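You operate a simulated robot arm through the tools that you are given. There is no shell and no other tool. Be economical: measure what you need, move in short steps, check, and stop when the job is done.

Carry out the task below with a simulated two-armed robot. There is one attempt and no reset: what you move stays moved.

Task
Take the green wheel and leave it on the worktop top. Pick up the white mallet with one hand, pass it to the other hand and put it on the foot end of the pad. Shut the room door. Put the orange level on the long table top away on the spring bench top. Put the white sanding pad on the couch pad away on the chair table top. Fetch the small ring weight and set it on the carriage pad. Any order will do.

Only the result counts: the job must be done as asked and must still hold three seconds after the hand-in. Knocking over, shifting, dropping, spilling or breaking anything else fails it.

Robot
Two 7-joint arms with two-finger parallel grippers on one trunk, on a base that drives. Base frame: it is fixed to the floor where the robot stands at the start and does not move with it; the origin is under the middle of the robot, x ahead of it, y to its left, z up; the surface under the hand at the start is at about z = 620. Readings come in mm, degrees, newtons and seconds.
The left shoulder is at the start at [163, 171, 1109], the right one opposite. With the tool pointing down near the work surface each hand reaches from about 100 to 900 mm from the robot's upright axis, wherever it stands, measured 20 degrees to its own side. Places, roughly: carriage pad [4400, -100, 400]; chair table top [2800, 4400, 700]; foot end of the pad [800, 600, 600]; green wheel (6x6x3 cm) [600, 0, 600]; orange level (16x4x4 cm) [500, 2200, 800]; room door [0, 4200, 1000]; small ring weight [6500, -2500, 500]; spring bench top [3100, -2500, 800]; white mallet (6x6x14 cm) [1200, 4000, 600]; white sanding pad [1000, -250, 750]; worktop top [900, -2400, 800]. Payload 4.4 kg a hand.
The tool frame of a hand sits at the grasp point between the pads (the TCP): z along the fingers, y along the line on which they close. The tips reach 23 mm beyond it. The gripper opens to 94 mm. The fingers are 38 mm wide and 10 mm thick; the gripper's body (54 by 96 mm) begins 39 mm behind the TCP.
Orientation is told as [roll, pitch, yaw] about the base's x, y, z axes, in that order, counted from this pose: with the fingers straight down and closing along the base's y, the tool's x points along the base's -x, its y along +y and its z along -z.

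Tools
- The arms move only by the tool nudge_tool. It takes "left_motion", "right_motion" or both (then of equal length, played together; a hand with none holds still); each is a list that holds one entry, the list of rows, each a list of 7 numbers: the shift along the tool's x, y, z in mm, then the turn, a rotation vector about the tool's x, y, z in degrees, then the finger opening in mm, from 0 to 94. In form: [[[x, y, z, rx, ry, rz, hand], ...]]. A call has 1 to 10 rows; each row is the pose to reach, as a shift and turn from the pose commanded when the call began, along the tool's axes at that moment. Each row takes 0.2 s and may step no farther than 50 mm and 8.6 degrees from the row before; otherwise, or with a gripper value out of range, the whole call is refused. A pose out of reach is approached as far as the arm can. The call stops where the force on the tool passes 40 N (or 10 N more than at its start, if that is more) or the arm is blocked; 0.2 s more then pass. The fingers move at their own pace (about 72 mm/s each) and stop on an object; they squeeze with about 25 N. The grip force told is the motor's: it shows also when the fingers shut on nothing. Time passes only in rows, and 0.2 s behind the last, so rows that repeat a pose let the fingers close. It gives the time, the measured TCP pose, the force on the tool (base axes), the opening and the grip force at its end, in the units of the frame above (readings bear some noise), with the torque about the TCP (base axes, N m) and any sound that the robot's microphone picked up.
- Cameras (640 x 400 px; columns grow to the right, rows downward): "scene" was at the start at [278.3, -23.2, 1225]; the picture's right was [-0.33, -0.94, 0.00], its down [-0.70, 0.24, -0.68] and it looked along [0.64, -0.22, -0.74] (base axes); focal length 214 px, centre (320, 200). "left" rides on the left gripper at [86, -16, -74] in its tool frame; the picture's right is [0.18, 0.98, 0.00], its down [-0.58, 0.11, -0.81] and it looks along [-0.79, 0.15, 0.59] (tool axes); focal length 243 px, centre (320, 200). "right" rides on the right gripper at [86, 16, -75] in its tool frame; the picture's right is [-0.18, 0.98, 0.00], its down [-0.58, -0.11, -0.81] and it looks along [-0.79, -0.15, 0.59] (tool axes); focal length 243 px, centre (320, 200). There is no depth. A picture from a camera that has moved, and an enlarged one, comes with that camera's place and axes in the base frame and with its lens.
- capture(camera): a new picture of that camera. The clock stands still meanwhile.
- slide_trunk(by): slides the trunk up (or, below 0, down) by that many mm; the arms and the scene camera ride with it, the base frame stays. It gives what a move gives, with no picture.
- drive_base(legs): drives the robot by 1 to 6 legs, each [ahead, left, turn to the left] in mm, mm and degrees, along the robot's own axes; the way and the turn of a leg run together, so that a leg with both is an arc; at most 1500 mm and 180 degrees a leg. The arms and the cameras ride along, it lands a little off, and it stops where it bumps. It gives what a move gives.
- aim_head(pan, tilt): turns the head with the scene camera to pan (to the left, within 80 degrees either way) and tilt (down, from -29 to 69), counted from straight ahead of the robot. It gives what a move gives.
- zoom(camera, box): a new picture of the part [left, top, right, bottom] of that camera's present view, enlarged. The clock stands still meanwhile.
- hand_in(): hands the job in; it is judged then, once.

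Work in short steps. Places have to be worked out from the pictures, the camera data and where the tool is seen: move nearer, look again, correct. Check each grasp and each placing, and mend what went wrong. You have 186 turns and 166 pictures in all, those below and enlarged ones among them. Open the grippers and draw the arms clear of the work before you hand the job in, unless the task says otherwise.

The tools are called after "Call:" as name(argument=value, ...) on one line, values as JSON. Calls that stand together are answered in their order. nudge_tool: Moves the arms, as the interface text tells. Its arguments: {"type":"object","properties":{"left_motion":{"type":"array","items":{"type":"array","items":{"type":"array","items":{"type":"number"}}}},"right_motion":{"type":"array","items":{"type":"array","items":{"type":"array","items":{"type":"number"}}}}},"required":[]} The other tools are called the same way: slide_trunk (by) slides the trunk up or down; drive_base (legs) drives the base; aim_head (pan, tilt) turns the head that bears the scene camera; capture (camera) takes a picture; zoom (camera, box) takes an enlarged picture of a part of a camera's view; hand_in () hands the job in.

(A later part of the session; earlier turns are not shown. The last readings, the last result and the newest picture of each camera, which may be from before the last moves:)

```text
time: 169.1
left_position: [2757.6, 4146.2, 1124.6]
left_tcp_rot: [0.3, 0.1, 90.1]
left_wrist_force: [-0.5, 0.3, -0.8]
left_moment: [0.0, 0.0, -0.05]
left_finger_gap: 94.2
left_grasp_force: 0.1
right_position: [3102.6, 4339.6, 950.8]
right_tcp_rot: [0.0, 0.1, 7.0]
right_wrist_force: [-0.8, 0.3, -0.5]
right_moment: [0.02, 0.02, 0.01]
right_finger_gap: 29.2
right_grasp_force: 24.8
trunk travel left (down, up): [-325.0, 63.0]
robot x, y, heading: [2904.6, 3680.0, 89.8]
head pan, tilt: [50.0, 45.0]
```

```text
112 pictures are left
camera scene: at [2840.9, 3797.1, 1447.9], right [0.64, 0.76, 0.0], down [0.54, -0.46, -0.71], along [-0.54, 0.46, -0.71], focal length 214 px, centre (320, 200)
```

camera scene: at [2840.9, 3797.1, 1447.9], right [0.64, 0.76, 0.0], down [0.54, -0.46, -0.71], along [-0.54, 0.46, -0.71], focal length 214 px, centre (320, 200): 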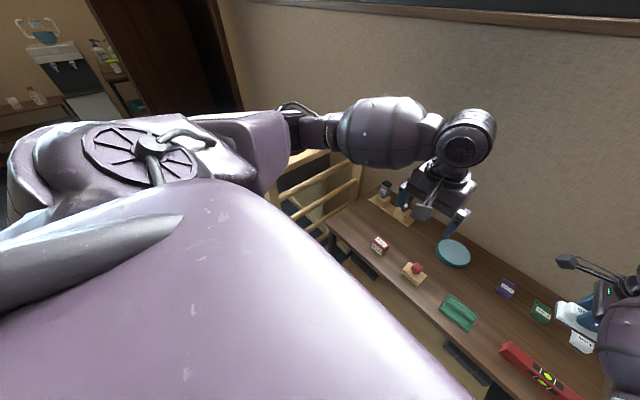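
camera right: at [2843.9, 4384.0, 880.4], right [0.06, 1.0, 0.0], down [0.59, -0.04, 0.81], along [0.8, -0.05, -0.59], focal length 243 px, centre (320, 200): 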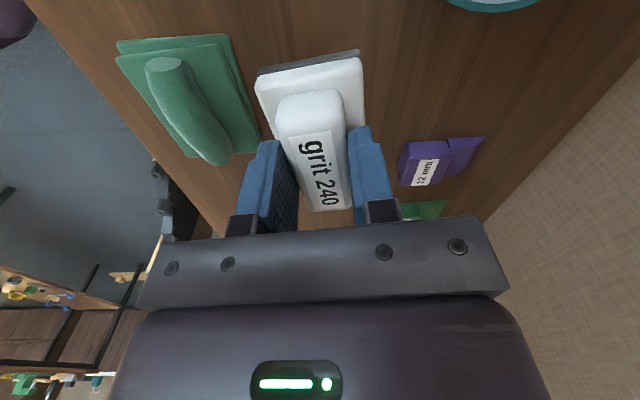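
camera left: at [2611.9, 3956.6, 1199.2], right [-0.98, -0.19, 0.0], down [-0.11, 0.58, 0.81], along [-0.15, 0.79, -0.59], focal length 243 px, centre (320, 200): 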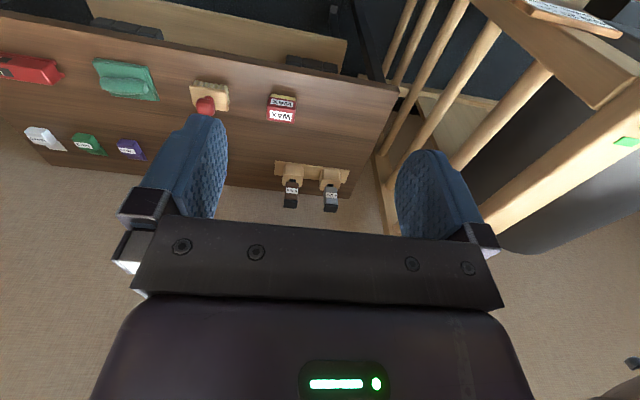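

Call:
slide_trunk(by=-110)

Call:
nudge_tool(right_motion=[[[41, 16, 0, 0, 0, 0, 15], [82, 33, 0, 0, 0, 0, 15], [123, 50, 0, 0, 0, 0, 15], [163, 66, 0, 0, 0, 0, 15], [163, 66, 40, 0, 0, 0, 15]]])

Call:
capture(camera="right")

```text
time: 170.5
left_position: [2756.7, 4146.1, 1016.3]
left_tcp_rot: [0.1, -0.1, 90.0]
left_wrist_force: [-0.3, 0.1, 0.4]
left_moment: [0.02, -0.01, -0.01]
left_finger_gap: 94.0
left_grasp_force: 0.0
right_position: [3101.1, 4338.9, 842.2]
right_tcp_rot: [0.2, 0.0, 7.0]
right_wrist_force: [-0.3, -0.9, -0.4]
right_moment: [0.02, -0.02, -0.01]
right_finger_gap: 29.1
right_grasp_force: 24.9
trunk travel left (down, up): [-215.0, 173.0]
robot x, y, heading: [2901.6, 3680.5, 90.4]
head pan, tilt: [50.0, 45.0]
```

```text
time: 171.9
left_position: [2755.5, 4147.2, 1014.7]
left_tcp_rot: [0.1, 0.0, 90.1]
left_wrist_force: [0.5, -0.4, 0.1]
left_moment: [0.05, -0.02, 0.0]
left_finger_gap: 94.0
left_grasp_force: 0.0
right_position: [2984.1, 4400.7, 801.7]
right_tcp_rot: [1.6, -8.3, 7.4]
right_wrist_force: [-1.1, -0.3, -0.4]
right_moment: [0.0, 0.0, 0.03]
right_finger_gap: 29.0
right_grasp_force: 24.9
trunk travel left (down, up): [-215.0, 173.0]
robot x, y, heading: [2901.2, 3684.9, 90.1]
head pan, tilt: [50.0, 45.0]
stopped in row 5 (right hand): the arm was blocked; the commanded pose is now the measured one
```

```text
111 pictures are left
camera right: at [2887.2, 4402.3, 863.2], right [0.05, 1.0, 0.06], down [0.47, -0.07, 0.88], along [0.88, -0.02, -0.47], focal length 243 px, centre (320, 200)
```

right: 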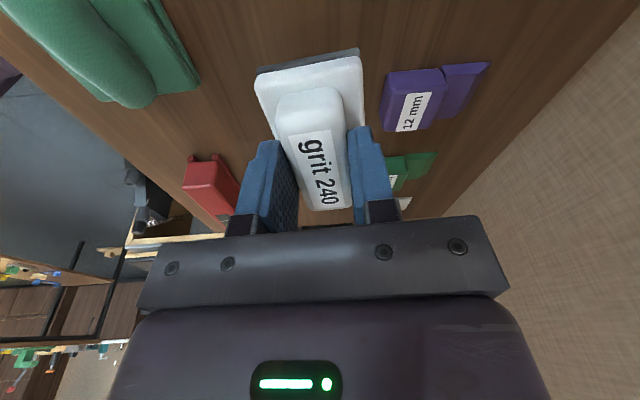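

Something blocked the right arm (likely near the left hand). I lift the right and pull the left hand back.

Call:
nudge_tool(left_motion=[[[40, 20, -10, 0, 0, 0, 94], [80, 40, -20, 0, 0, 0, 94], [120, 50, -30, 0, 0, 0, 94], [160, 60, -40, 0, 0, 0, 94], [200, 60, -50, 0, 0, 0, 94]]], right_motion=[[[-10, 0, -20, 0, 0, 0, 15], [-20, 0, -40, 0, 2, 0, 15], [-20, 0, -50, 0, 5, 0, 15], [-20, 0, -50, 0, 8, 0, 15], [-20, 0, -50, 0, 8, 0, 15]]])

Call:
aim_head(pan=0, tilt=50)

Call:
capture(camera="scene")

```text
time: 173.1
left_position: [2713.2, 4075.4, 1032.6]
left_tcp_rot: [0.2, 0.3, 89.9]
left_wrist_force: [0.4, -0.6, -0.5]
left_moment: [-0.02, 0.0, 0.01]
left_finger_gap: 94.2
left_grasp_force: 0.0
left hand out of reach, approached as far as the arm can: row 2, 3, 4, 5
right_position: [3008.2, 4402.7, 853.2]
right_tcp_rot: [1.7, -3.4, 8.2]
right_wrist_force: [-0.5, 0.5, -0.6]
right_moment: [-0.03, 0.02, 0.01]
right_finger_gap: 29.1
right_grasp_force: 24.8
trunk travel left (down, up): [-215.0, 173.0]
robot x, y, heading: [2901.9, 3684.6, 89.7]
head pan, tilt: [50.0, 45.0]
```

```text
time: 174.3
left_position: [2714.1, 4075.7, 1033.3]
left_tcp_rot: [0.1, 0.2, 89.9]
left_wrist_force: [0.4, 0.1, -0.4]
left_moment: [0.0, 0.04, 0.02]
left_finger_gap: 93.9
left_grasp_force: 0.1
right_position: [3013.5, 4405.6, 853.5]
right_tcp_rot: [1.9, -3.1, 7.8]
right_wrist_force: [0.2, 0.0, -0.5]
right_moment: [0.02, -0.04, 0.0]
right_finger_gap: 28.9
right_grasp_force: 25.2
trunk travel left (down, up): [-215.0, 173.0]
robot x, y, heading: [2904.9, 3679.8, 89.8]
head pan, tilt: [0.0, 50.0]
```

```text
110 pictures are left
camera scene: at [2902.9, 3878.7, 1325.0], right [1.0, 0.0, 0.0], down [0.0, -0.77, -0.64], along [0.0, 0.64, -0.77], focal length 214 px, centre (320, 200)
```

scene: 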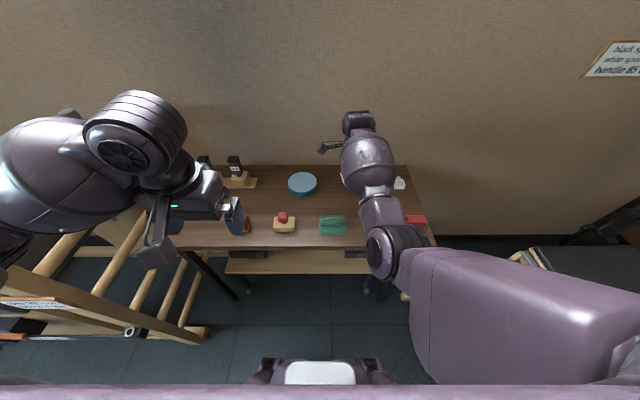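

The wrist is near a limit to the left; the spot here, (3008,4382), is also free (purple block at y≥4455, sponge x≤2995,y≤4326). I move to it and view.

Call:
nudge_tool(right_motion=[[[-4, -22, 20, 0, 0, 0, 15], [-4, -22, 40, 0, 0, 0, 15], [-4, -22, 50, 0, 0, 0, 15]]])

Call:
capture(camera="right")

```text
time: 175.3
left_position: [2712.5, 4075.4, 1032.5]
left_tcp_rot: [0.3, 0.2, 89.9]
left_wrist_force: [0.4, -0.3, -0.4]
left_moment: [-0.02, -0.03, 0.02]
left_finger_gap: 94.0
left_grasp_force: 0.0
right_position: [3063.9, 4404.5, 820.9]
right_tcp_rot: [3.7, -4.8, 4.6]
right_wrist_force: [-0.7, -0.2, -0.4]
right_moment: [0.03, -0.02, -0.01]
right_finger_gap: 29.1
right_grasp_force: 25.1
trunk travel left (down, up): [-215.0, 173.0]
robot x, y, heading: [2901.1, 3681.3, 89.8]
head pan, tilt: [0.0, 50.0]
stopped in row 3 (right hand): the arm was blocked; the commanded pose is now the measured one
```

```text
109 pictures are left
camera right: at [2970.3, 4408.1, 889.5], right [0.1, 0.99, 0.08], down [0.52, -0.12, 0.84], along [0.85, -0.04, -0.53], focal length 243 px, centre (320, 200)
```

right: 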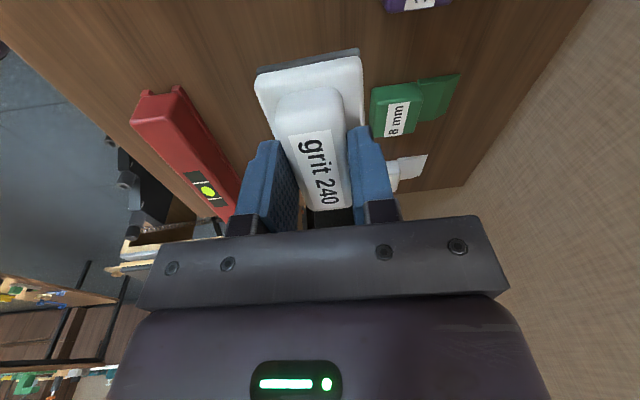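

The arm is near a wrist limit with this yaw. I lift, level the tool, and unwind the wrist to the natural yaw (pad lengthwise along y).

Call:
nudge_tool(right_motion=[[[0, -10, -30, 1, 1.5, 0, 15], [0, -30, -60, 2, 3, 0, 15], [0, -50, -90, 3.3, 5.1, 0, 15]]])

Call:
nudge_tool(right_motion=[[[0, 0, 0, 0, 0, -8.5, 15], [0, 0, 0, 0, 0, -17, 15], [0, 0, 0, 0, 0, -25.5, 15], [0, 0, 0, 0, 0, -34, 15], [0, 0, 0, 0, 0, -42.5, 15], [0, 0, 0, 0, 0, -51, 15], [0, 0, 0, 0, 0, -59.5, 15], [0, 0, 0, 0, 0, -68, 15], [0, 0, 0, 0, 0, -76.5, 15], [0, 0, 0, 0, 0, -84, 15]]])

```text
time: 176.2
left_position: [2713.4, 4075.1, 1032.3]
left_tcp_rot: [0.1, 0.3, 89.9]
left_wrist_force: [-0.5, -0.2, 0.2]
left_moment: [0.0, 0.03, -0.01]
left_finger_gap: 94.2
left_grasp_force: 0.0
right_position: [3143.0, 4370.6, 938.5]
right_tcp_rot: [3.7, -13.1, 2.6]
right_wrist_force: [-0.7, 1.3, -0.1]
right_moment: [-0.01, -0.02, -0.03]
right_finger_gap: 29.0
right_grasp_force: 25.1
trunk travel left (down, up): [-215.0, 173.0]
robot x, y, heading: [2901.2, 3681.6, 89.6]
head pan, tilt: [0.0, 50.0]
stopped in row 3 (right hand): the arm was blocked; the commanded pose is now the measured one
```

```text
time: 178.4
left_position: [2713.6, 4075.4, 1032.9]
left_tcp_rot: [0.1, 0.1, 89.9]
left_wrist_force: [-0.5, -0.2, -0.9]
left_moment: [-0.01, -0.02, 0.01]
left_finger_gap: 93.9
left_grasp_force: 0.1
right_position: [3141.7, 4370.4, 939.1]
right_tcp_rot: [-12.6, -5.0, 87.9]
right_wrist_force: [0.3, -0.4, -1.4]
right_moment: [0.03, 0.02, 0.01]
right_finger_gap: 29.0
right_grasp_force: 25.3
trunk travel left (down, up): [-215.0, 173.0]
robot x, y, heading: [2903.4, 3683.7, 89.8]
head pan, tilt: [0.0, 50.0]
```

Call:
nudge_tool(right_motion=[[[0, 0, 0, -6.3, 2.5, 0, 15], [0, 0, 0, -12.6, 5, 0, 15], [0, 0, 0, -12.6, 5, 0, 15]]])

Call:
nudge_tool(right_motion=[[[-4, 40, 0, 0, 0, 0, 15], [-8, 80, 0, 0, 0, 0, 15], [-12, 120, 0, 0, 0, 0, 15], [-16, 160, 0, 0, 0, 0, 15], [-20, 200, 0, 0, 0, 0, 15]]])

Call:
capture(camera="right")

```text
time: 178.9
left_position: [2714.2, 4076.2, 1033.4]
left_tcp_rot: [0.2, 0.3, 89.9]
left_wrist_force: [0.0, -0.6, -0.6]
left_moment: [0.01, 0.01, 0.01]
left_finger_gap: 94.2
left_grasp_force: 0.0
right_position: [3094.7, 4389.4, 989.4]
right_tcp_rot: [-18.3, -6.2, 99.3]
right_wrist_force: [-0.3, 0.0, -0.4]
right_moment: [0.01, 0.02, 0.0]
right_finger_gap: 29.2
right_grasp_force: 25.0
trunk travel left (down, up): [-215.0, 173.0]
robot x, y, heading: [2901.7, 3683.6, 89.7]
head pan, tilt: [0.0, 50.0]
stopped in row 2 (right hand): the arm was blocked; the commanded pose is now the measured one
```

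```text
time: 180.3
left_position: [2714.9, 4075.4, 1032.5]
left_tcp_rot: [0.2, 0.2, 89.8]
left_wrist_force: [0.2, -0.4, -0.5]
left_moment: [-0.02, 0.01, 0.02]
left_finger_gap: 93.9
left_grasp_force: 0.1
right_position: [2970.6, 4406.8, 930.7]
right_tcp_rot: [-23.6, -7.4, 95.7]
right_wrist_force: [-0.3, 0.8, 0.0]
right_moment: [-0.03, 0.02, -0.01]
right_finger_gap: 29.0
right_grasp_force: 25.3
trunk travel left (down, up): [-215.0, 173.0]
robot x, y, heading: [2907.0, 3686.1, 89.8]
head pan, tilt: [0.0, 50.0]
stopped in row 5 (right hand): the arm was blocked; the commanded pose is now the measured one
```

```text
108 pictures are left
camera right: at [2936.4, 4309.8, 981.8], right [-0.92, 0.14, -0.36], down [-0.27, 0.45, 0.85], along [0.29, 0.88, -0.38], focal length 243 px, centre (320, 200)
```

right: 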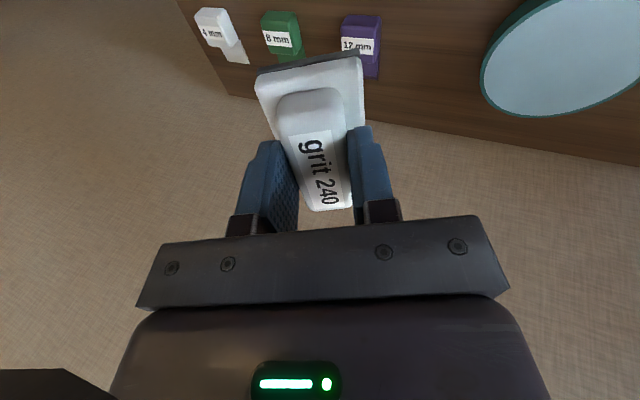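

The arm behaves oddly; check its configuration with the head camera.

Call:
capture(camera="scene")

Call:
aim_head(pan=-55, tilt=40)

Call:
capture(camera="scene")

```text
107 pictures are left
camera scene: at [2904.2, 3878.7, 1325.0], right [1.0, 0.0, 0.0], down [0.0, -0.77, -0.64], along [0.0, 0.64, -0.77], focal length 214 px, centre (320, 200)
```

scene: 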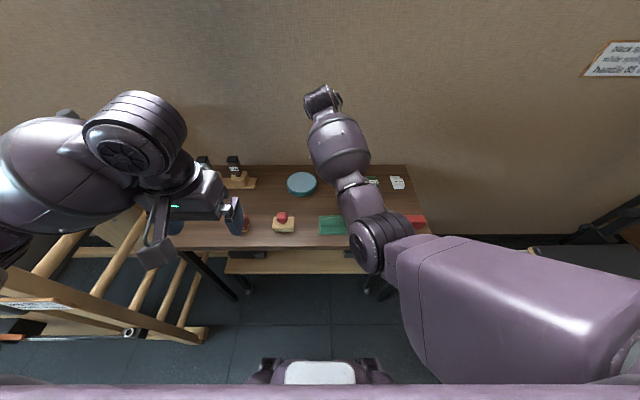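

```text
time: 181.6
left_position: [2714.3, 4077.4, 1033.0]
left_tcp_rot: [0.0, 0.2, 89.9]
left_wrist_force: [0.3, 0.7, -0.1]
left_moment: [0.03, 0.02, 0.01]
left_finger_gap: 93.9
left_grasp_force: 0.1
right_position: [2970.9, 4407.3, 932.1]
right_tcp_rot: [-23.4, -7.4, 95.6]
right_wrist_force: [0.0, -0.5, -2.1]
right_moment: [0.02, 0.04, 0.01]
right_finger_gap: 29.1
right_grasp_force: 25.4
trunk travel left (down, up): [-215.0, 173.0]
robot x, y, heading: [2904.6, 3681.1, 89.7]
head pan, tilt: [-55.0, 40.0]
```

```text
106 pictures are left
camera scene: at [2973.3, 3850.3, 1339.2], right [0.57, -0.82, 0.0], down [-0.53, -0.37, -0.77], along [0.63, 0.44, -0.64], focal length 214 px, centre (320, 200)
```

scene: 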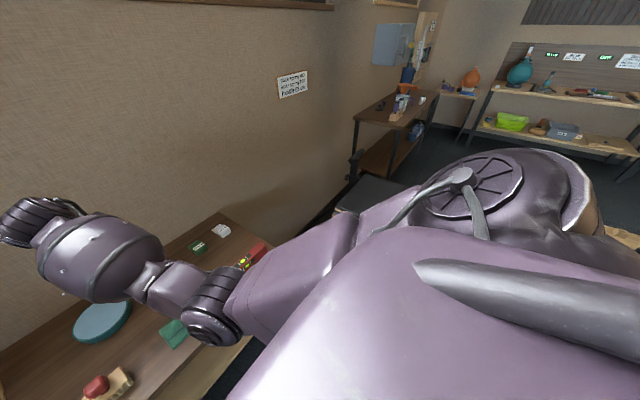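

The wrist is crowded against the wall. Back the base 250 mm and re-pose the right arm in free air.

Call:
drive_base(legs=[[-250, 0, 0]])

Call:
nudge_tool(right_motion=[[[10, -40, -20, 0, 0, 0, 15], [20, -80, -40, 0, 0, 0, 15], [30, -120, -60, 0, 0, 0, 15], [30, -160, -60, -6, 2, 0, 15], [30, -200, -60, -12, 4, 2, 15], [30, -200, -60, -18, 6, 4, 15], [30, -200, -60, -23.5, 7.4, 5, 15]]])

```text
time: 183.4
left_position: [2713.7, 3822.5, 1032.6]
left_tcp_rot: [0.0, 0.2, 89.8]
left_wrist_force: [0.2, 0.6, -0.2]
left_moment: [0.02, -0.02, 0.0]
left_finger_gap: 94.0
left_grasp_force: 0.1
right_position: [2970.7, 4155.2, 930.9]
right_tcp_rot: [-23.5, -7.4, 95.5]
right_wrist_force: [0.0, -0.2, -0.4]
right_moment: [-0.01, 0.04, -0.04]
right_finger_gap: 29.2
right_grasp_force: 25.0
trunk travel left (down, up): [-215.0, 173.0]
robot x, y, heading: [2903.6, 3431.0, 89.8]
head pan, tilt: [-55.0, 40.0]
```

```text
time: 184.4
left_position: [2714.7, 3822.0, 1033.4]
left_tcp_rot: [0.0, 0.2, 89.8]
left_wrist_force: [0.3, 1.1, 0.0]
left_moment: [0.03, 0.02, -0.03]
left_finger_gap: 94.1
left_grasp_force: 0.1
right_position: [3038.8, 4129.9, 1085.7]
right_tcp_rot: [-37.1, -10.7, 105.4]
right_wrist_force: [-0.3, 0.0, -1.1]
right_moment: [-0.03, -0.02, 0.02]
right_finger_gap: 29.0
right_grasp_force: 24.8
trunk travel left (down, up): [-215.0, 173.0]
robot x, y, heading: [2903.7, 3431.9, 89.6]
head pan, tilt: [-55.0, 40.0]
stopped in row 4 (right hand): the arm was blocked; the commanded pose is now the measured one
```

Still stuck on joint limits. I steer the right hand back to the well-behaved starting pose relative to the robot (forward ~500, right ~385), levelling gradually.

Call:
nudge_tool(right_motion=[[[32, -19, 14, -4.4, 1.9, 1.4, 15], [64, -38, 29, -8.8, 3.8, 2.8, 15], [96, -57, 43, -13.2, 5.7, 4.3, 15], [128, -76, 57, -17.6, 7.6, 5.7, 15], [160, -95, 72, -22, 9.5, 7.1, 15], [192, -114, 86, -26.5, 11.4, 8.5, 15], [225, -133, 100, -31, 13.3, 10, 15], [257, -152, 115, -35.3, 15.2, 11.4, 15]]])

Call:
capture(camera="scene")

```text
time: 185.1
left_position: [2714.0, 3822.9, 1033.5]
left_tcp_rot: [0.1, 0.1, 89.7]
left_wrist_force: [-0.9, 0.2, -0.1]
left_moment: [-0.02, -0.02, -0.02]
left_finger_gap: 93.9
left_grasp_force: 0.0
right_position: [3151.5, 4085.4, 1107.3]
right_tcp_rot: [-38.8, -10.7, 101.1]
right_wrist_force: [-0.2, 0.1, -0.6]
right_moment: [0.01, 0.0, -0.02]
right_finger_gap: 29.5
right_grasp_force: 25.2
trunk travel left (down, up): [-215.0, 173.0]
robot x, y, heading: [2905.2, 3426.5, 89.5]
head pan, tilt: [-55.0, 40.0]
stopped in row 3 (right hand): the arm was blocked; the commanded pose is now the measured one
```

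```text
105 pictures are left
camera scene: at [2972.8, 3596.4, 1339.4], right [0.57, -0.82, 0.0], down [-0.53, -0.36, -0.77], along [0.63, 0.44, -0.64], focal length 214 px, centre (320, 200)
```

scene: 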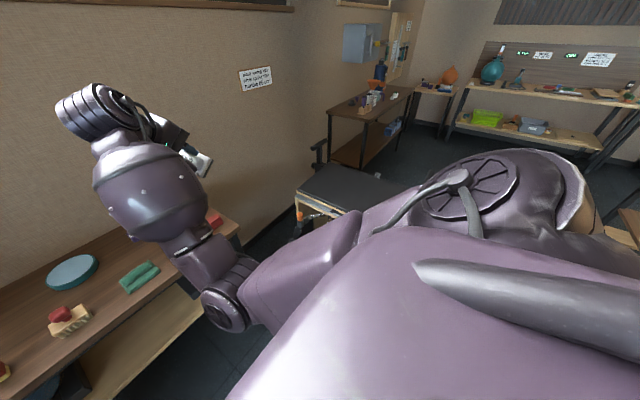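

The elbow has dropped so the forearm points up. I straighten the arm by reaching forward and down, without rotation.

Call:
nudge_tool(right_motion=[[[-14, 6.5, 42, 0, 0, 0, 15], [-28, 13, 83, 0, 0, 0, 15], [-42, 20, 125, 0, 0, 0, 15], [-56, 26, 167, 0, 0, 0, 15], [-70, 33, 208, 0, 0, 0, 15], [-84, 39.5, 250, 0, 0, 0, 15]]])

Call:
capture(camera="scene")

```text
time: 186.5
left_position: [2716.3, 3824.2, 1032.9]
left_tcp_rot: [0.0, 0.3, 89.6]
left_wrist_force: [0.4, -0.4, 0.1]
left_moment: [0.0, -0.01, -0.01]
left_finger_gap: 93.7
left_grasp_force: 0.0
right_position: [3245.4, 4231.8, 902.6]
right_tcp_rot: [-38.3, -10.8, 101.2]
right_wrist_force: [0.7, 0.3, -0.9]
right_moment: [-0.03, -0.01, 0.0]
right_finger_gap: 29.0
right_grasp_force: 24.5
trunk travel left (down, up): [-215.0, 173.0]
robot x, y, heading: [2900.7, 3427.0, 89.6]
head pan, tilt: [-55.0, 40.0]
```

```text
104 pictures are left
camera scene: at [2973.7, 3597.7, 1339.0], right [0.57, -0.82, 0.0], down [-0.53, -0.37, -0.77], along [0.63, 0.43, -0.64], focal length 214 px, centre (320, 200)
```

scene: 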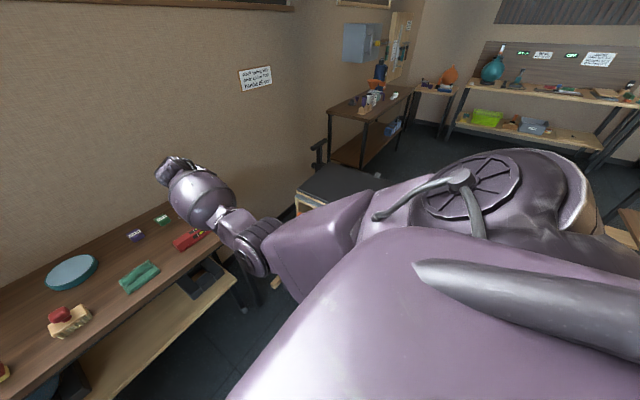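

Pose follows now. Level the tool in place.

Call:
nudge_tool(right_motion=[[[0, 0, 0, -6.2, 2.3, 1.2, 15], [0, 0, 0, -12.5, 4.7, 2.3, 15], [0, 0, 0, -18.7, 7, 3.5, 15], [0, 0, 0, -25, 9.3, 4.7, 15], [0, 0, 0, -31.2, 11.7, 5.8, 15], [0, 0, 0, -37.5, 14, 7, 15], [0, 0, 0, -37.5, 14, 7, 15]]])

Call:
capture(camera="scene")

```text
time: 188.1
left_position: [2715.7, 3822.5, 1032.2]
left_tcp_rot: [0.1, 0.2, 89.7]
left_wrist_force: [0.4, 0.7, -0.6]
left_moment: [0.0, 0.02, -0.02]
left_finger_gap: 93.8
left_grasp_force: 0.1
right_position: [3247.5, 4232.0, 903.6]
right_tcp_rot: [0.5, 0.1, 90.1]
right_wrist_force: [0.4, 0.1, -0.7]
right_moment: [0.0, 0.01, -0.01]
right_finger_gap: 29.3
right_grasp_force: 24.4
trunk travel left (down, up): [-215.0, 173.0]
robot x, y, heading: [2900.5, 3430.4, 89.5]
head pan, tilt: [-55.0, 40.0]
```

```text
103 pictures are left
camera scene: at [2973.2, 3597.2, 1339.2], right [0.57, -0.82, 0.0], down [-0.53, -0.37, -0.77], along [0.63, 0.44, -0.64], focal length 214 px, centre (320, 200)
```

scene: 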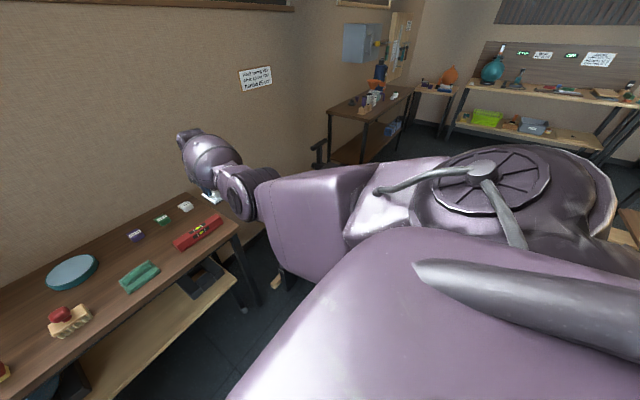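

Arm is healthy again. Drive 200 forward, then bring the hand over (2990,4388).

Call:
drive_base(legs=[[200, 0, 0.4]])

Call:
nudge_tool(right_motion=[[[7, 43, 0, 0, 0, 0, 15], [14, 86, 0, 0, 0, 0, 15], [21, 129, 0, 0, 0, 0, 15], [28, 172, 0, 0, 0, 0, 15], [35, 215, 0, 0, 0, 0, 15], [43, 256, 0, 0, 0, 0, 15]]])

Call:
capture(camera="right")

```text
time: 189.7
left_position: [2709.8, 4021.5, 1032.8]
left_tcp_rot: [0.2, 0.3, 90.3]
left_wrist_force: [-0.6, -0.5, -0.3]
left_moment: [0.0, -0.02, 0.01]
left_finger_gap: 94.2
left_grasp_force: 0.1
right_position: [3238.7, 4436.1, 903.0]
right_tcp_rot: [0.4, 0.3, 90.6]
right_wrist_force: [0.2, 0.2, -0.8]
right_moment: [-0.04, 0.0, -0.02]
right_finger_gap: 29.1
right_grasp_force: 25.0
trunk travel left (down, up): [-215.0, 173.0]
robot x, y, heading: [2900.3, 3630.5, 90.3]
head pan, tilt: [-55.0, 40.0]
```

```text
time: 191.1
left_position: [2710.8, 4020.2, 1033.1]
left_tcp_rot: [0.1, 0.2, 90.2]
left_wrist_force: [-0.1, -0.5, 0.0]
left_moment: [0.03, -0.05, -0.01]
left_finger_gap: 93.9
left_grasp_force: 0.1
right_position: [2981.1, 4389.0, 906.9]
right_tcp_rot: [0.4, 0.1, 90.7]
right_wrist_force: [0.4, 0.0, -0.6]
right_moment: [0.0, -0.03, 0.0]
right_finger_gap: 29.1
right_grasp_force: 25.1
trunk travel left (down, up): [-215.0, 173.0]
robot x, y, heading: [2908.0, 3628.9, 90.0]
head pan, tilt: [-55.0, 40.0]
```

```text
102 pictures are left
camera right: at [2967.1, 4302.2, 982.5], right [-0.98, 0.17, 0.01], down [0.11, 0.58, 0.8], along [0.13, 0.79, -0.59], focal length 243 px, centre (320, 200)
```

right: 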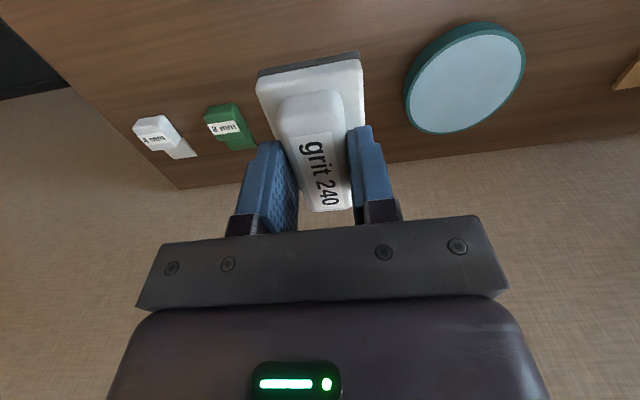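

Position fine; descend to z≈775 and check for purple block clearance.

Call:
nudge_tool(right_motion=[[[6, 0, 40, 0, 0, 0, 15], [8, 0, 80, 0, 0, 0, 15], [8, 0, 110, 0, 0, 0, 15], [8, 0, 130, 0, 0, 0, 15]]])

Call:
capture(camera="right")

Call:
aim_head(pan=-10, tilt=50)

Call:
zoom(camera="scene", box=[220, 100, 460, 250])

```text
time: 192.1
left_position: [2712.3, 4020.1, 1032.1]
left_tcp_rot: [0.1, 0.2, 90.2]
left_wrist_force: [0.2, 0.3, -0.3]
left_moment: [-0.01, -0.01, 0.02]
left_finger_gap: 94.0
left_grasp_force: 0.1
right_position: [2981.7, 4379.8, 775.7]
right_tcp_rot: [0.4, 0.1, 90.6]
right_wrist_force: [0.1, 1.0, 0.4]
right_moment: [-0.03, 0.02, -0.01]
right_finger_gap: 29.1
right_grasp_force: 24.9
trunk travel left (down, up): [-215.0, 173.0]
robot x, y, heading: [2906.0, 3631.6, 90.2]
head pan, tilt: [-55.0, 40.0]
```

```text
101 pictures are left
camera right: at [2967.4, 4293.8, 851.3], right [-0.99, 0.17, 0.01], down [0.11, 0.58, 0.8], along [0.13, 0.79, -0.59], focal length 243 px, centre (320, 200)
```

right: 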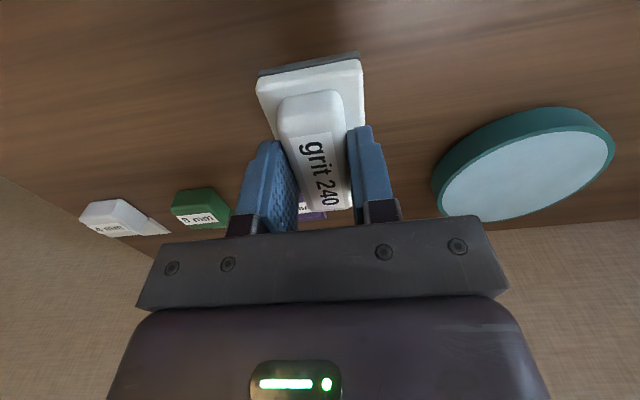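

```text
time: 193.2
left_position: [2711.7, 4020.9, 1032.4]
left_tcp_rot: [0.0, 0.2, 90.4]
left_wrist_force: [0.4, -0.6, 0.1]
left_moment: [0.0, 0.04, 0.01]
left_finger_gap: 94.0
left_grasp_force: 0.1
right_position: [2980.8, 4380.2, 776.8]
right_tcp_rot: [0.5, 0.0, 90.7]
right_wrist_force: [0.2, 0.9, -1.0]
right_moment: [0.01, 0.0, 0.02]
right_finger_gap: 29.0
right_grasp_force: 25.5
trunk travel left (down, up): [-215.0, 173.0]
robot x, y, heading: [2903.4, 3630.2, 90.2]
head pan, tilt: [-10.0, 50.0]
```

```text
2.67 times, centred on (340, 175) of scene
camera zoom: at [2915.5, 3824.2, 1325.0], right [0.99, -0.17, 0.0], down [-0.13, -0.75, -0.64], along [0.11, 0.63, -0.77], focal length 572 px, centre (267, 267)
```

zoom: 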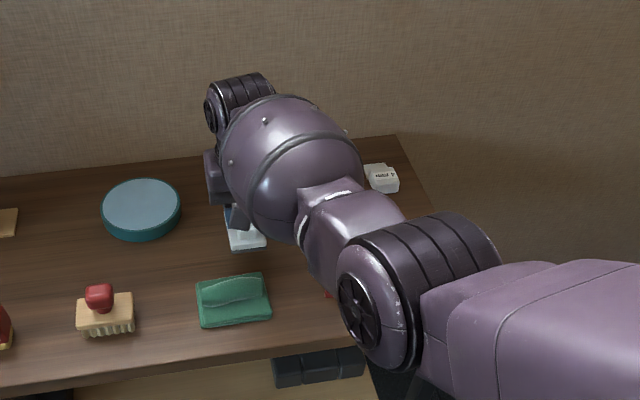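

Clear of everything. Lower slowly to contact.

Call:
nudge_tool(right_motion=[[[0, 0, 10, 0, 0, 0, 15], [0, 0, 18, 0, 0, 0, 15], [0, 0, 23, 0, 0, 0, 15], [0, 0, 27, 0, 0, 0, 15], [0, 0, 30, 0, 0, 0, 15], [0, 0, 33, 0, 0, 0, 15], [0, 0, 36, 0, 0, 0, 15]]])

```text
time: 194.8
left_position: [2711.3, 4017.9, 1034.1]
left_tcp_rot: [0.1, -0.1, 90.3]
left_wrist_force: [1.0, 0.2, 0.0]
left_moment: [-0.01, 0.01, 0.01]
left_finger_gap: 94.0
left_grasp_force: 0.0
right_position: [2981.2, 4382.7, 747.1]
right_tcp_rot: [0.4, -0.5, 90.7]
right_wrist_force: [3.4, -6.5, 36.6]
right_moment: [-0.21, -0.07, -0.07]
right_finger_gap: 29.7
right_grasp_force: 25.0
trunk travel left (down, up): [-215.0, 173.0]
robot x, y, heading: [2902.1, 3631.9, 90.1]
head pan, tilt: [-10.0, 50.0]
```

Contact at 747. Ease 5 mm, open to 60, and rise.

Call:
nudge_tool(right_motion=[[[0, 0, -6, 0, 0, 0, 15], [0, 0, -6, 0, 0, 0, 60], [0, 0, -6, 0, 0, 0, 60], [0, 0, -6, 0, 0, 0, 60], [0, 0, -45, 0, 0, 0, 60], [0, 0, -90, 0, 0, 0, 60], [0, 0, -135, 0, 0, 0, 60], [30, -20, -170, 0, 0, 0, 60], [70, -40, -190, 0, 0, 0, 60]]])

Call:
capture(camera="right")

```text
refused: row 8 steps farther than a row can; nothing moved
```

```text
99 pictures are left
camera right: at [2967.8, 4294.3, 821.4], right [-0.99, 0.17, 0.01], down [0.11, 0.58, 0.81], along [0.13, 0.8, -0.59], focal length 243 px, centre (320, 200)
```

right: 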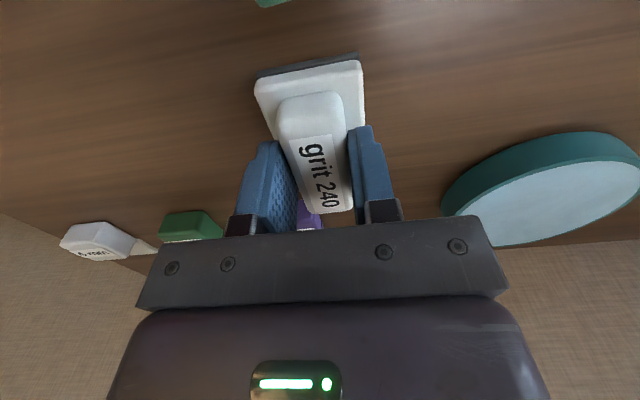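

Call:
nudge_tool(right_motion=[[[0, 0, -6, 0, 0, 0, 15], [0, 0, -6, 0, 0, 0, 60], [0, 0, -6, 0, 0, 0, 60], [0, 0, -6, 0, 0, 0, 60], [0, 0, -45, 0, 0, 0, 60], [0, 0, -90, 0, 0, 0, 60], [0, 0, -135, 0, 0, 0, 60], [25, -15, -165, 0, 0, 0, 60], [60, -35, -180, 0, 0, 0, 60]]])

Call:
capture(camera="right")

```text
time: 196.8
left_position: [2714.4, 4020.0, 1032.8]
left_tcp_rot: [0.3, 0.2, 90.2]
left_wrist_force: [0.4, -0.1, -0.1]
left_moment: [0.03, 0.06, 0.0]
left_finger_gap: 94.2
left_grasp_force: 0.1
right_position: [3023.0, 4317.5, 922.1]
right_tcp_rot: [0.5, 0.1, 90.4]
right_wrist_force: [-0.6, -0.6, -0.4]
right_moment: [0.04, 0.01, 0.01]
right_finger_gap: 60.3
right_grasp_force: 0.1
trunk travel left (down, up): [-215.0, 173.0]
robot x, y, heading: [2904.7, 3632.5, 90.5]
head pan, tilt: [-10.0, 50.0]
```

```text
98 pictures are left
camera right: at [3008.7, 4232.2, 996.4], right [-0.98, 0.18, 0.01], down [0.11, 0.58, 0.8], along [0.14, 0.79, -0.59], focal length 243 px, centre (320, 200)
```

right: 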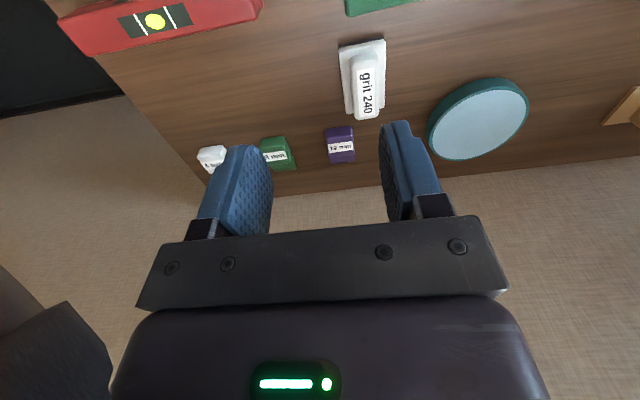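

Sanding pad is placed well. Retract the right hand, back off and strafe left toward the mallet.

Call:
nudge_tool(right_motion=[[[30, -30, -5, 0, 0, 0, 94], [60, -60, -10, 0, 0, 0, 94], [90, -90, -15, 0, 0, 0, 94], [120, -120, -20, 0, 0, 0, 94], [150, -150, -25, 0, 0, 0, 94], [180, -180, -30, 0, 0, 0, 94], [200, -200, -30, 0, 0, 0, 94]]])

Call:
drive_base(legs=[[-380, 0, -0.4], [0, 1250, 0]])

Call:
aim_head(pan=0, tilt=35)

Call:
capture(camera="scene")

```text
time: 198.4
left_position: [2711.5, 4020.1, 1033.1]
left_tcp_rot: [0.1, 0.2, 90.3]
left_wrist_force: [0.7, -0.2, 0.5]
left_moment: [-0.01, -0.01, 0.02]
left_finger_gap: 93.9
left_grasp_force: 0.0
right_position: [3224.9, 4123.7, 950.6]
right_tcp_rot: [0.3, 0.1, 90.8]
right_wrist_force: [0.8, 0.2, 0.3]
right_moment: [0.0, 0.03, 0.02]
right_finger_gap: 94.2
right_grasp_force: 0.1
trunk travel left (down, up): [-215.0, 173.0]
robot x, y, heading: [2904.2, 3627.1, 90.3]
head pan, tilt: [-10.0, 50.0]
```

```text
time: 211.6
left_position: [1466.6, 3652.2, 1033.4]
left_tcp_rot: [0.1, 0.2, 89.2]
left_wrist_force: [-0.3, 0.7, 0.7]
left_moment: [0.04, 0.01, -0.02]
left_finger_gap: 93.8
left_grasp_force: 0.2
right_position: [1981.7, 3743.9, 950.3]
right_tcp_rot: [0.4, 0.2, 89.7]
right_wrist_force: [-0.6, -0.3, -0.3]
right_moment: [-0.04, -0.04, 0.0]
right_finger_gap: 94.3
right_grasp_force: 0.1
trunk travel left (down, up): [-215.0, 173.0]
robot x, y, heading: [1654.7, 3254.2, 89.2]
head pan, tilt: [-10.0, 50.0]
```

```text
time: 212.4
left_position: [1466.9, 3650.0, 1033.2]
left_tcp_rot: [0.1, 0.2, 89.2]
left_wrist_force: [0.1, 0.4, -0.3]
left_moment: [0.03, -0.01, 0.04]
left_finger_gap: 93.9
left_grasp_force: 0.1
right_position: [1982.4, 3744.9, 949.6]
right_tcp_rot: [0.4, 0.1, 89.7]
right_wrist_force: [0.2, 0.4, -0.4]
right_moment: [0.03, -0.02, 0.01]
right_finger_gap: 94.2
right_grasp_force: 0.2
trunk travel left (down, up): [-215.0, 173.0]
robot x, y, heading: [1651.2, 3254.4, 89.2]
head pan, tilt: [0.0, 35.0]
```

```text
97 pictures are left
camera scene: at [1655.1, 3462.2, 1346.7], right [1.0, -0.01, 0.0], down [-0.01, -0.57, -0.82], along [0.01, 0.82, -0.57], focal length 214 px, centre (320, 200)
```

scene: 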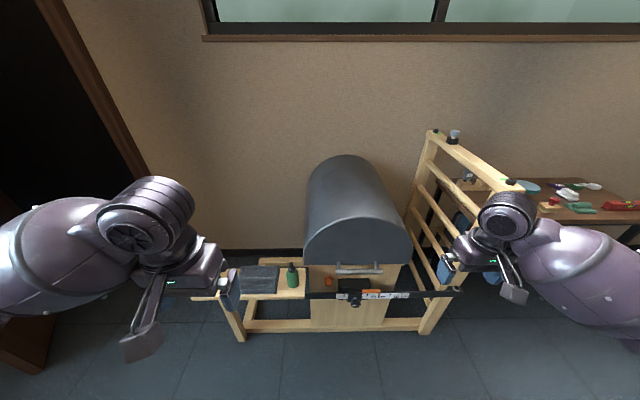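

The mallet shelf is left of the barrel, partly hidden by my left gripper. Strafe left 280 and look.

Call:
drive_base(legs=[[0, 280, 0.8]])

Call:
aim_head(pan=0, tilt=45)

Call:
capture(camera="scene")

Call:
aim_head(pan=60, tilt=25)

Call:
capture(camera="scene")

```text
time: 215.5
left_position: [1175.9, 3650.2, 1032.4]
left_tcp_rot: [0.2, 0.2, 90.1]
left_wrist_force: [0.3, -0.2, -0.6]
left_moment: [0.04, -0.01, -0.05]
left_finger_gap: 94.0
left_grasp_force: 0.1
right_position: [1688.9, 3748.9, 950.1]
right_tcp_rot: [0.4, 0.2, 90.4]
right_wrist_force: [0.4, 0.2, 0.4]
right_moment: [0.02, -0.02, 0.0]
right_finger_gap: 93.9
right_grasp_force: 0.0
trunk travel left (down, up): [-215.0, 173.0]
robot x, y, heading: [1367.8, 3262.1, 89.8]
head pan, tilt: [0.0, 35.0]
```

```text
time: 216.2
left_position: [1176.4, 3650.5, 1032.3]
left_tcp_rot: [0.1, 0.2, 90.1]
left_wrist_force: [0.3, -0.7, 0.6]
left_moment: [0.02, 0.04, 0.0]
left_finger_gap: 94.0
left_grasp_force: 0.1
right_position: [1688.6, 3751.1, 949.4]
right_tcp_rot: [0.3, 0.1, 90.4]
right_wrist_force: [0.1, 0.5, 0.0]
right_moment: [0.01, -0.01, -0.01]
right_finger_gap: 94.1
right_grasp_force: 0.1
trunk travel left (down, up): [-215.0, 173.0]
robot x, y, heading: [1370.1, 3256.1, 90.2]
head pan, tilt: [0.0, 45.0]
```

```text
96 pictures are left
camera scene: at [1366.0, 3457.8, 1332.0], right [1.0, 0.0, 0.0], down [0.0, -0.71, -0.71], along [0.0, 0.71, -0.71], focal length 214 px, centre (320, 200)
```

scene: 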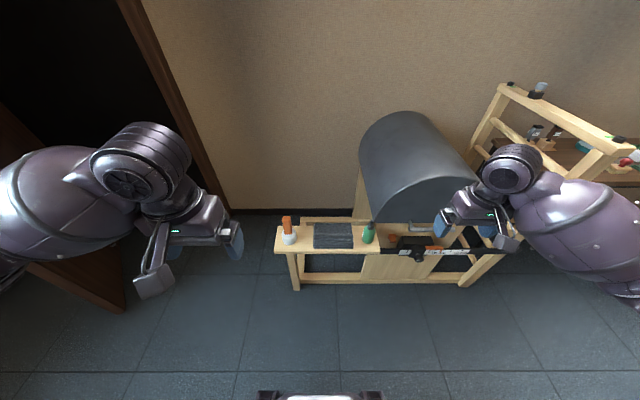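

```text
time: 217.5
left_position: [1176.3, 3649.7, 1032.0]
left_tcp_rot: [0.1, 0.3, 89.9]
left_wrist_force: [0.1, -0.3, 0.0]
left_moment: [0.01, 0.06, -0.03]
left_finger_gap: 94.0
left_grasp_force: 0.0
right_position: [1689.0, 3750.1, 949.8]
right_tcp_rot: [0.5, 0.1, 90.3]
right_wrist_force: [-0.4, 0.1, -0.1]
right_moment: [-0.03, -0.04, -0.01]
right_finger_gap: 94.0
right_grasp_force: 0.1
trunk travel left (down, up): [-215.0, 173.0]
robot x, y, heading: [1366.1, 3256.3, 90.0]
head pan, tilt: [60.0, 25.0]
```

```text
95 pictures are left
camera scene: at [1286.2, 3422.7, 1362.5], right [0.5, 0.86, 0.0], down [0.37, -0.21, -0.91], along [-0.78, 0.45, -0.42], focal length 214 px, centre (320, 200)
```

scene: 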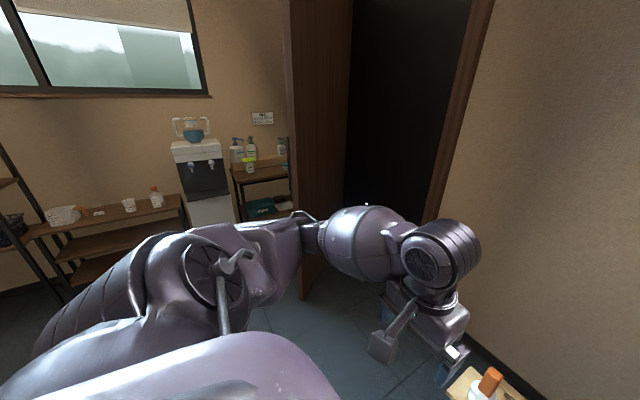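

Mallet stands at ≈(1240,3940) on the shelf end, white head down, orange handle up. Zoom to see its shape.

Call:
aim_head(pan=0, tilt=45)

Call:
zoom(camera="scene", box=[240, 190, 400, 290])

Call:
capture(camera="left")

```text
time: 218.8
left_position: [1174.7, 3649.9, 1032.6]
left_tcp_rot: [0.0, 0.2, 90.0]
left_wrist_force: [-0.5, 0.8, -0.3]
left_moment: [-0.01, 0.01, -0.02]
left_finger_gap: 94.1
left_grasp_force: 0.0
right_position: [1689.6, 3751.0, 949.2]
right_tcp_rot: [0.3, 0.1, 90.4]
right_wrist_force: [0.6, 0.1, -0.6]
right_moment: [0.01, -0.01, 0.01]
right_finger_gap: 93.8
right_grasp_force: 0.1
trunk travel left (down, up): [-215.0, 173.0]
robot x, y, heading: [1364.8, 3256.7, 89.7]
head pan, tilt: [0.0, 45.0]
```

```text
4.00 times, centred on (320, 240) of scene
camera zoom: at [1365.9, 3457.7, 1332.0], right [1.0, 0.0, 0.0], down [0.0, -0.71, -0.71], along [0.0, 0.71, -0.71], focal length 858 px, centre (320, 40)
```

zoom: 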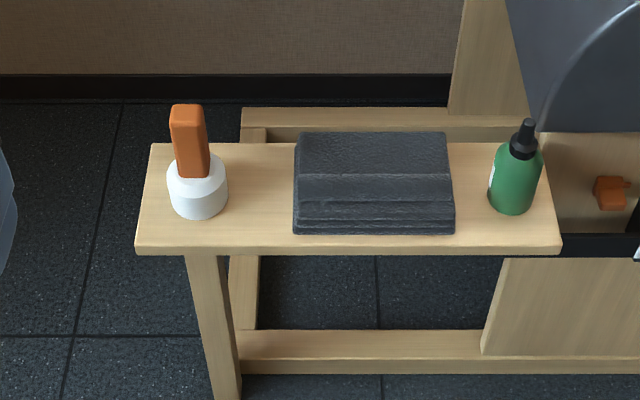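

```text
93 pictures are left
camera left: at [1193.0, 3563.1, 1107.6], right [-0.98, -0.18, 0.0], down [-0.11, 0.58, 0.8], along [-0.15, 0.79, -0.59], focal length 243 px, centre (320, 200)
```

left: 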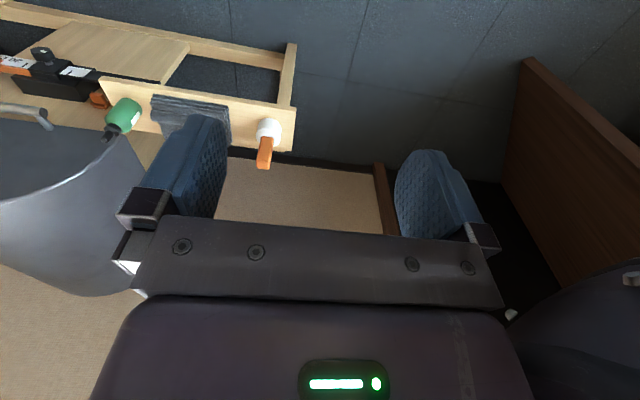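

Mallet ≈(1246,3951), head z 600–650, handle to ≈740. Plan: left takes the lower handle with fingers nearly horizontal (75°), then right takes the handle top from above. Lower the trunk and pose the left hand.

Call:
slide_trunk(by=-150)

Call:
nudge_tool(left_motion=[[[-20, -7, 19, 0, -7.5, 0, 94], [-40, -14, 38, 0, -15, 0, 94], [-60, -21, 57, 0, -22.5, 0, 94], [-80, -28, 76, 0, -30, 0, 94], [-100, -35, 95, 0, -37.5, 0, 94], [-120, -42, 114, 0, -45, 0, 94], [-140, -49, 133, 0, -52.5, 0, 94], [-160, -56, 152, 0, -60, 0, 94], [-180, -63, 171, 0, -67.5, 0, 94], [-195, -71, 190, 0, -75, 0, 94]]])

Call:
capture(camera="left")

Call:
capture(camera="scene")

```text
time: 220.6
left_position: [1176.7, 3644.7, 752.8]
left_tcp_rot: [0.1, 28.6, 90.0]
left_wrist_force: [0.1, 0.1, 1.0]
left_moment: [-0.01, 0.02, 0.01]
left_finger_gap: 94.0
left_grasp_force: 0.1
right_position: [1688.8, 3749.6, 800.1]
right_tcp_rot: [0.5, 0.0, 90.4]
right_wrist_force: [0.0, -0.3, 0.2]
right_moment: [-0.01, 0.02, 0.02]
right_finger_gap: 93.7
right_grasp_force: 0.1
trunk travel left (down, up): [-65.0, 323.0]
robot x, y, heading: [1365.8, 3260.8, 89.6]
head pan, tilt: [0.0, 45.0]
```

```text
time: 222.9
left_position: [1236.5, 3756.4, 567.5]
left_tcp_rot: [-4.7, -55.5, 94.2]
left_wrist_force: [0.0, 0.5, -0.2]
left_moment: [0.03, 0.0, -0.03]
left_finger_gap: 93.8
left_grasp_force: 0.0
right_position: [1692.5, 3744.2, 804.8]
right_tcp_rot: [0.7, -0.6, 90.4]
right_wrist_force: [-0.3, -0.5, 0.7]
right_moment: [0.04, 0.01, 0.0]
right_finger_gap: 93.9
right_grasp_force: 0.0
trunk travel left (down, up): [-65.0, 323.0]
robot x, y, heading: [1367.6, 3259.9, 89.8]
head pan, tilt: [0.0, 45.0]
stopped in row 10 (left hand): the arm was blocked; the commanded pose is now the measured one
```

```text
92 pictures are left
camera left: at [1255.6, 3645.6, 539.2], right [-0.97, -0.11, -0.2], down [-0.15, -0.34, 0.93], along [-0.17, 0.94, 0.31], focal length 243 px, centre (320, 200)
```

left: 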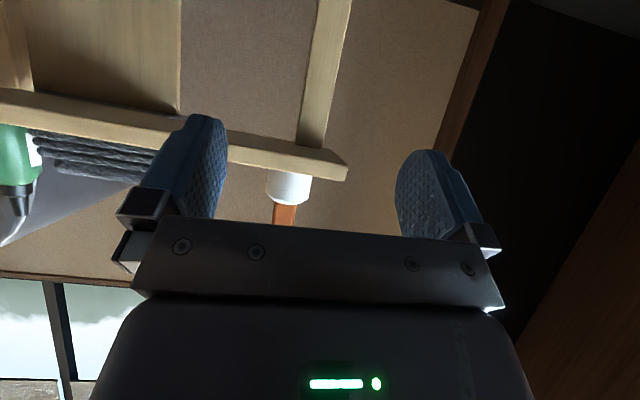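

```text
91 pictures are left
camera scene: at [1369.6, 3594.8, 1156.9], right [1.0, 0.0, 0.0], down [0.0, -0.7, -0.71], along [0.0, 0.71, -0.7], focal length 214 px, centre (320, 200)
```

scene: 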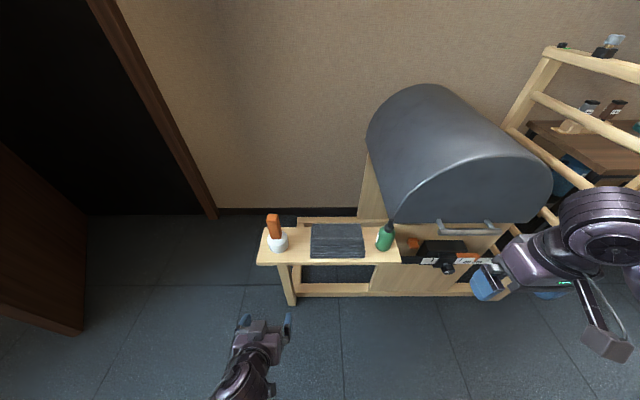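

Left hand ended low at (1236,3756,567) with 55° tilt. I raise it to the handle height, completing the 75° tilt.

Call:
nudge_tool(left_motion=[[[-34, -2, -23, 0, -3.9, 0.5, 94], [-67, -4, -46, 0, -7.8, 1, 94], [-101, -6, -69, 0, -11.7, 1.5, 94], [-128, -11, -30, 0, -15.6, 2, 94], [-154, -16, 8, -0.8, -19.3, 2.5, 94], [-154, -16, 8, -0.8, -19.3, 2.5, 94]]])

Call:
capture(camera="left")

Call:
capture(camera="scene")

```text
time: 224.3
left_position: [1244.7, 3853.6, 665.7]
left_tcp_rot: [0.5, -72.6, 89.5]
left_wrist_force: [0.3, 0.4, 1.0]
left_moment: [0.02, 0.0, -0.01]
left_finger_gap: 93.9
left_grasp_force: 0.1
right_position: [1687.9, 3749.5, 800.1]
right_tcp_rot: [0.4, 0.1, 90.4]
right_wrist_force: [0.8, 0.6, 0.0]
right_moment: [0.01, -0.05, 0.04]
right_finger_gap: 93.9
right_grasp_force: 0.1
trunk travel left (down, up): [-65.0, 323.0]
robot x, y, heading: [1364.2, 3254.2, 90.0]
head pan, tilt: [0.0, 45.0]
```

```text
90 pictures are left
camera left: at [1261.6, 3755.9, 605.1], right [-0.98, -0.05, -0.17], down [-0.11, -0.59, 0.8], along [-0.15, 0.8, 0.58], focal length 243 px, centre (320, 200)
```

left: 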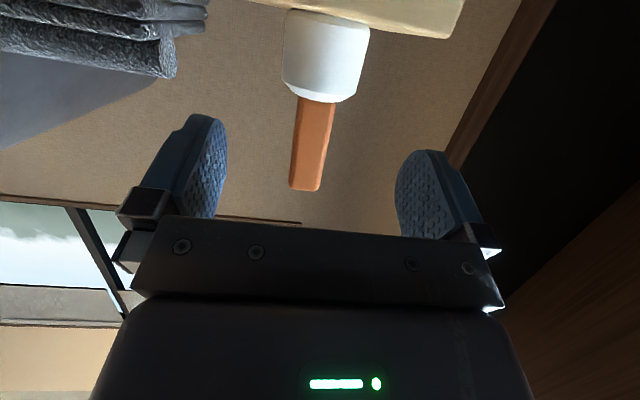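

```text
89 pictures are left
camera scene: at [1365.9, 3603.6, 1152.9], right [1.0, 0.0, 0.0], down [0.0, -0.71, -0.71], along [0.0, 0.71, -0.71], focal length 214 px, centre (320, 200)
```

scene: 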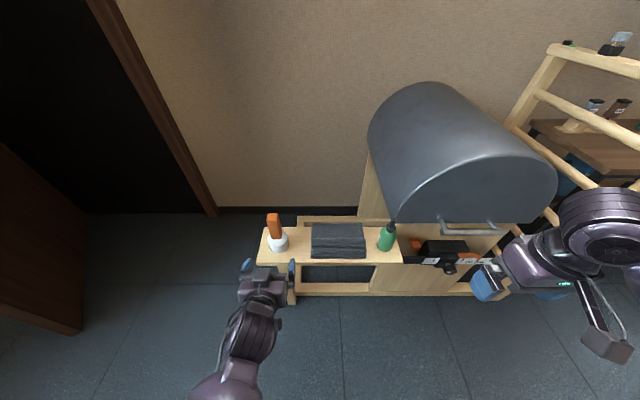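

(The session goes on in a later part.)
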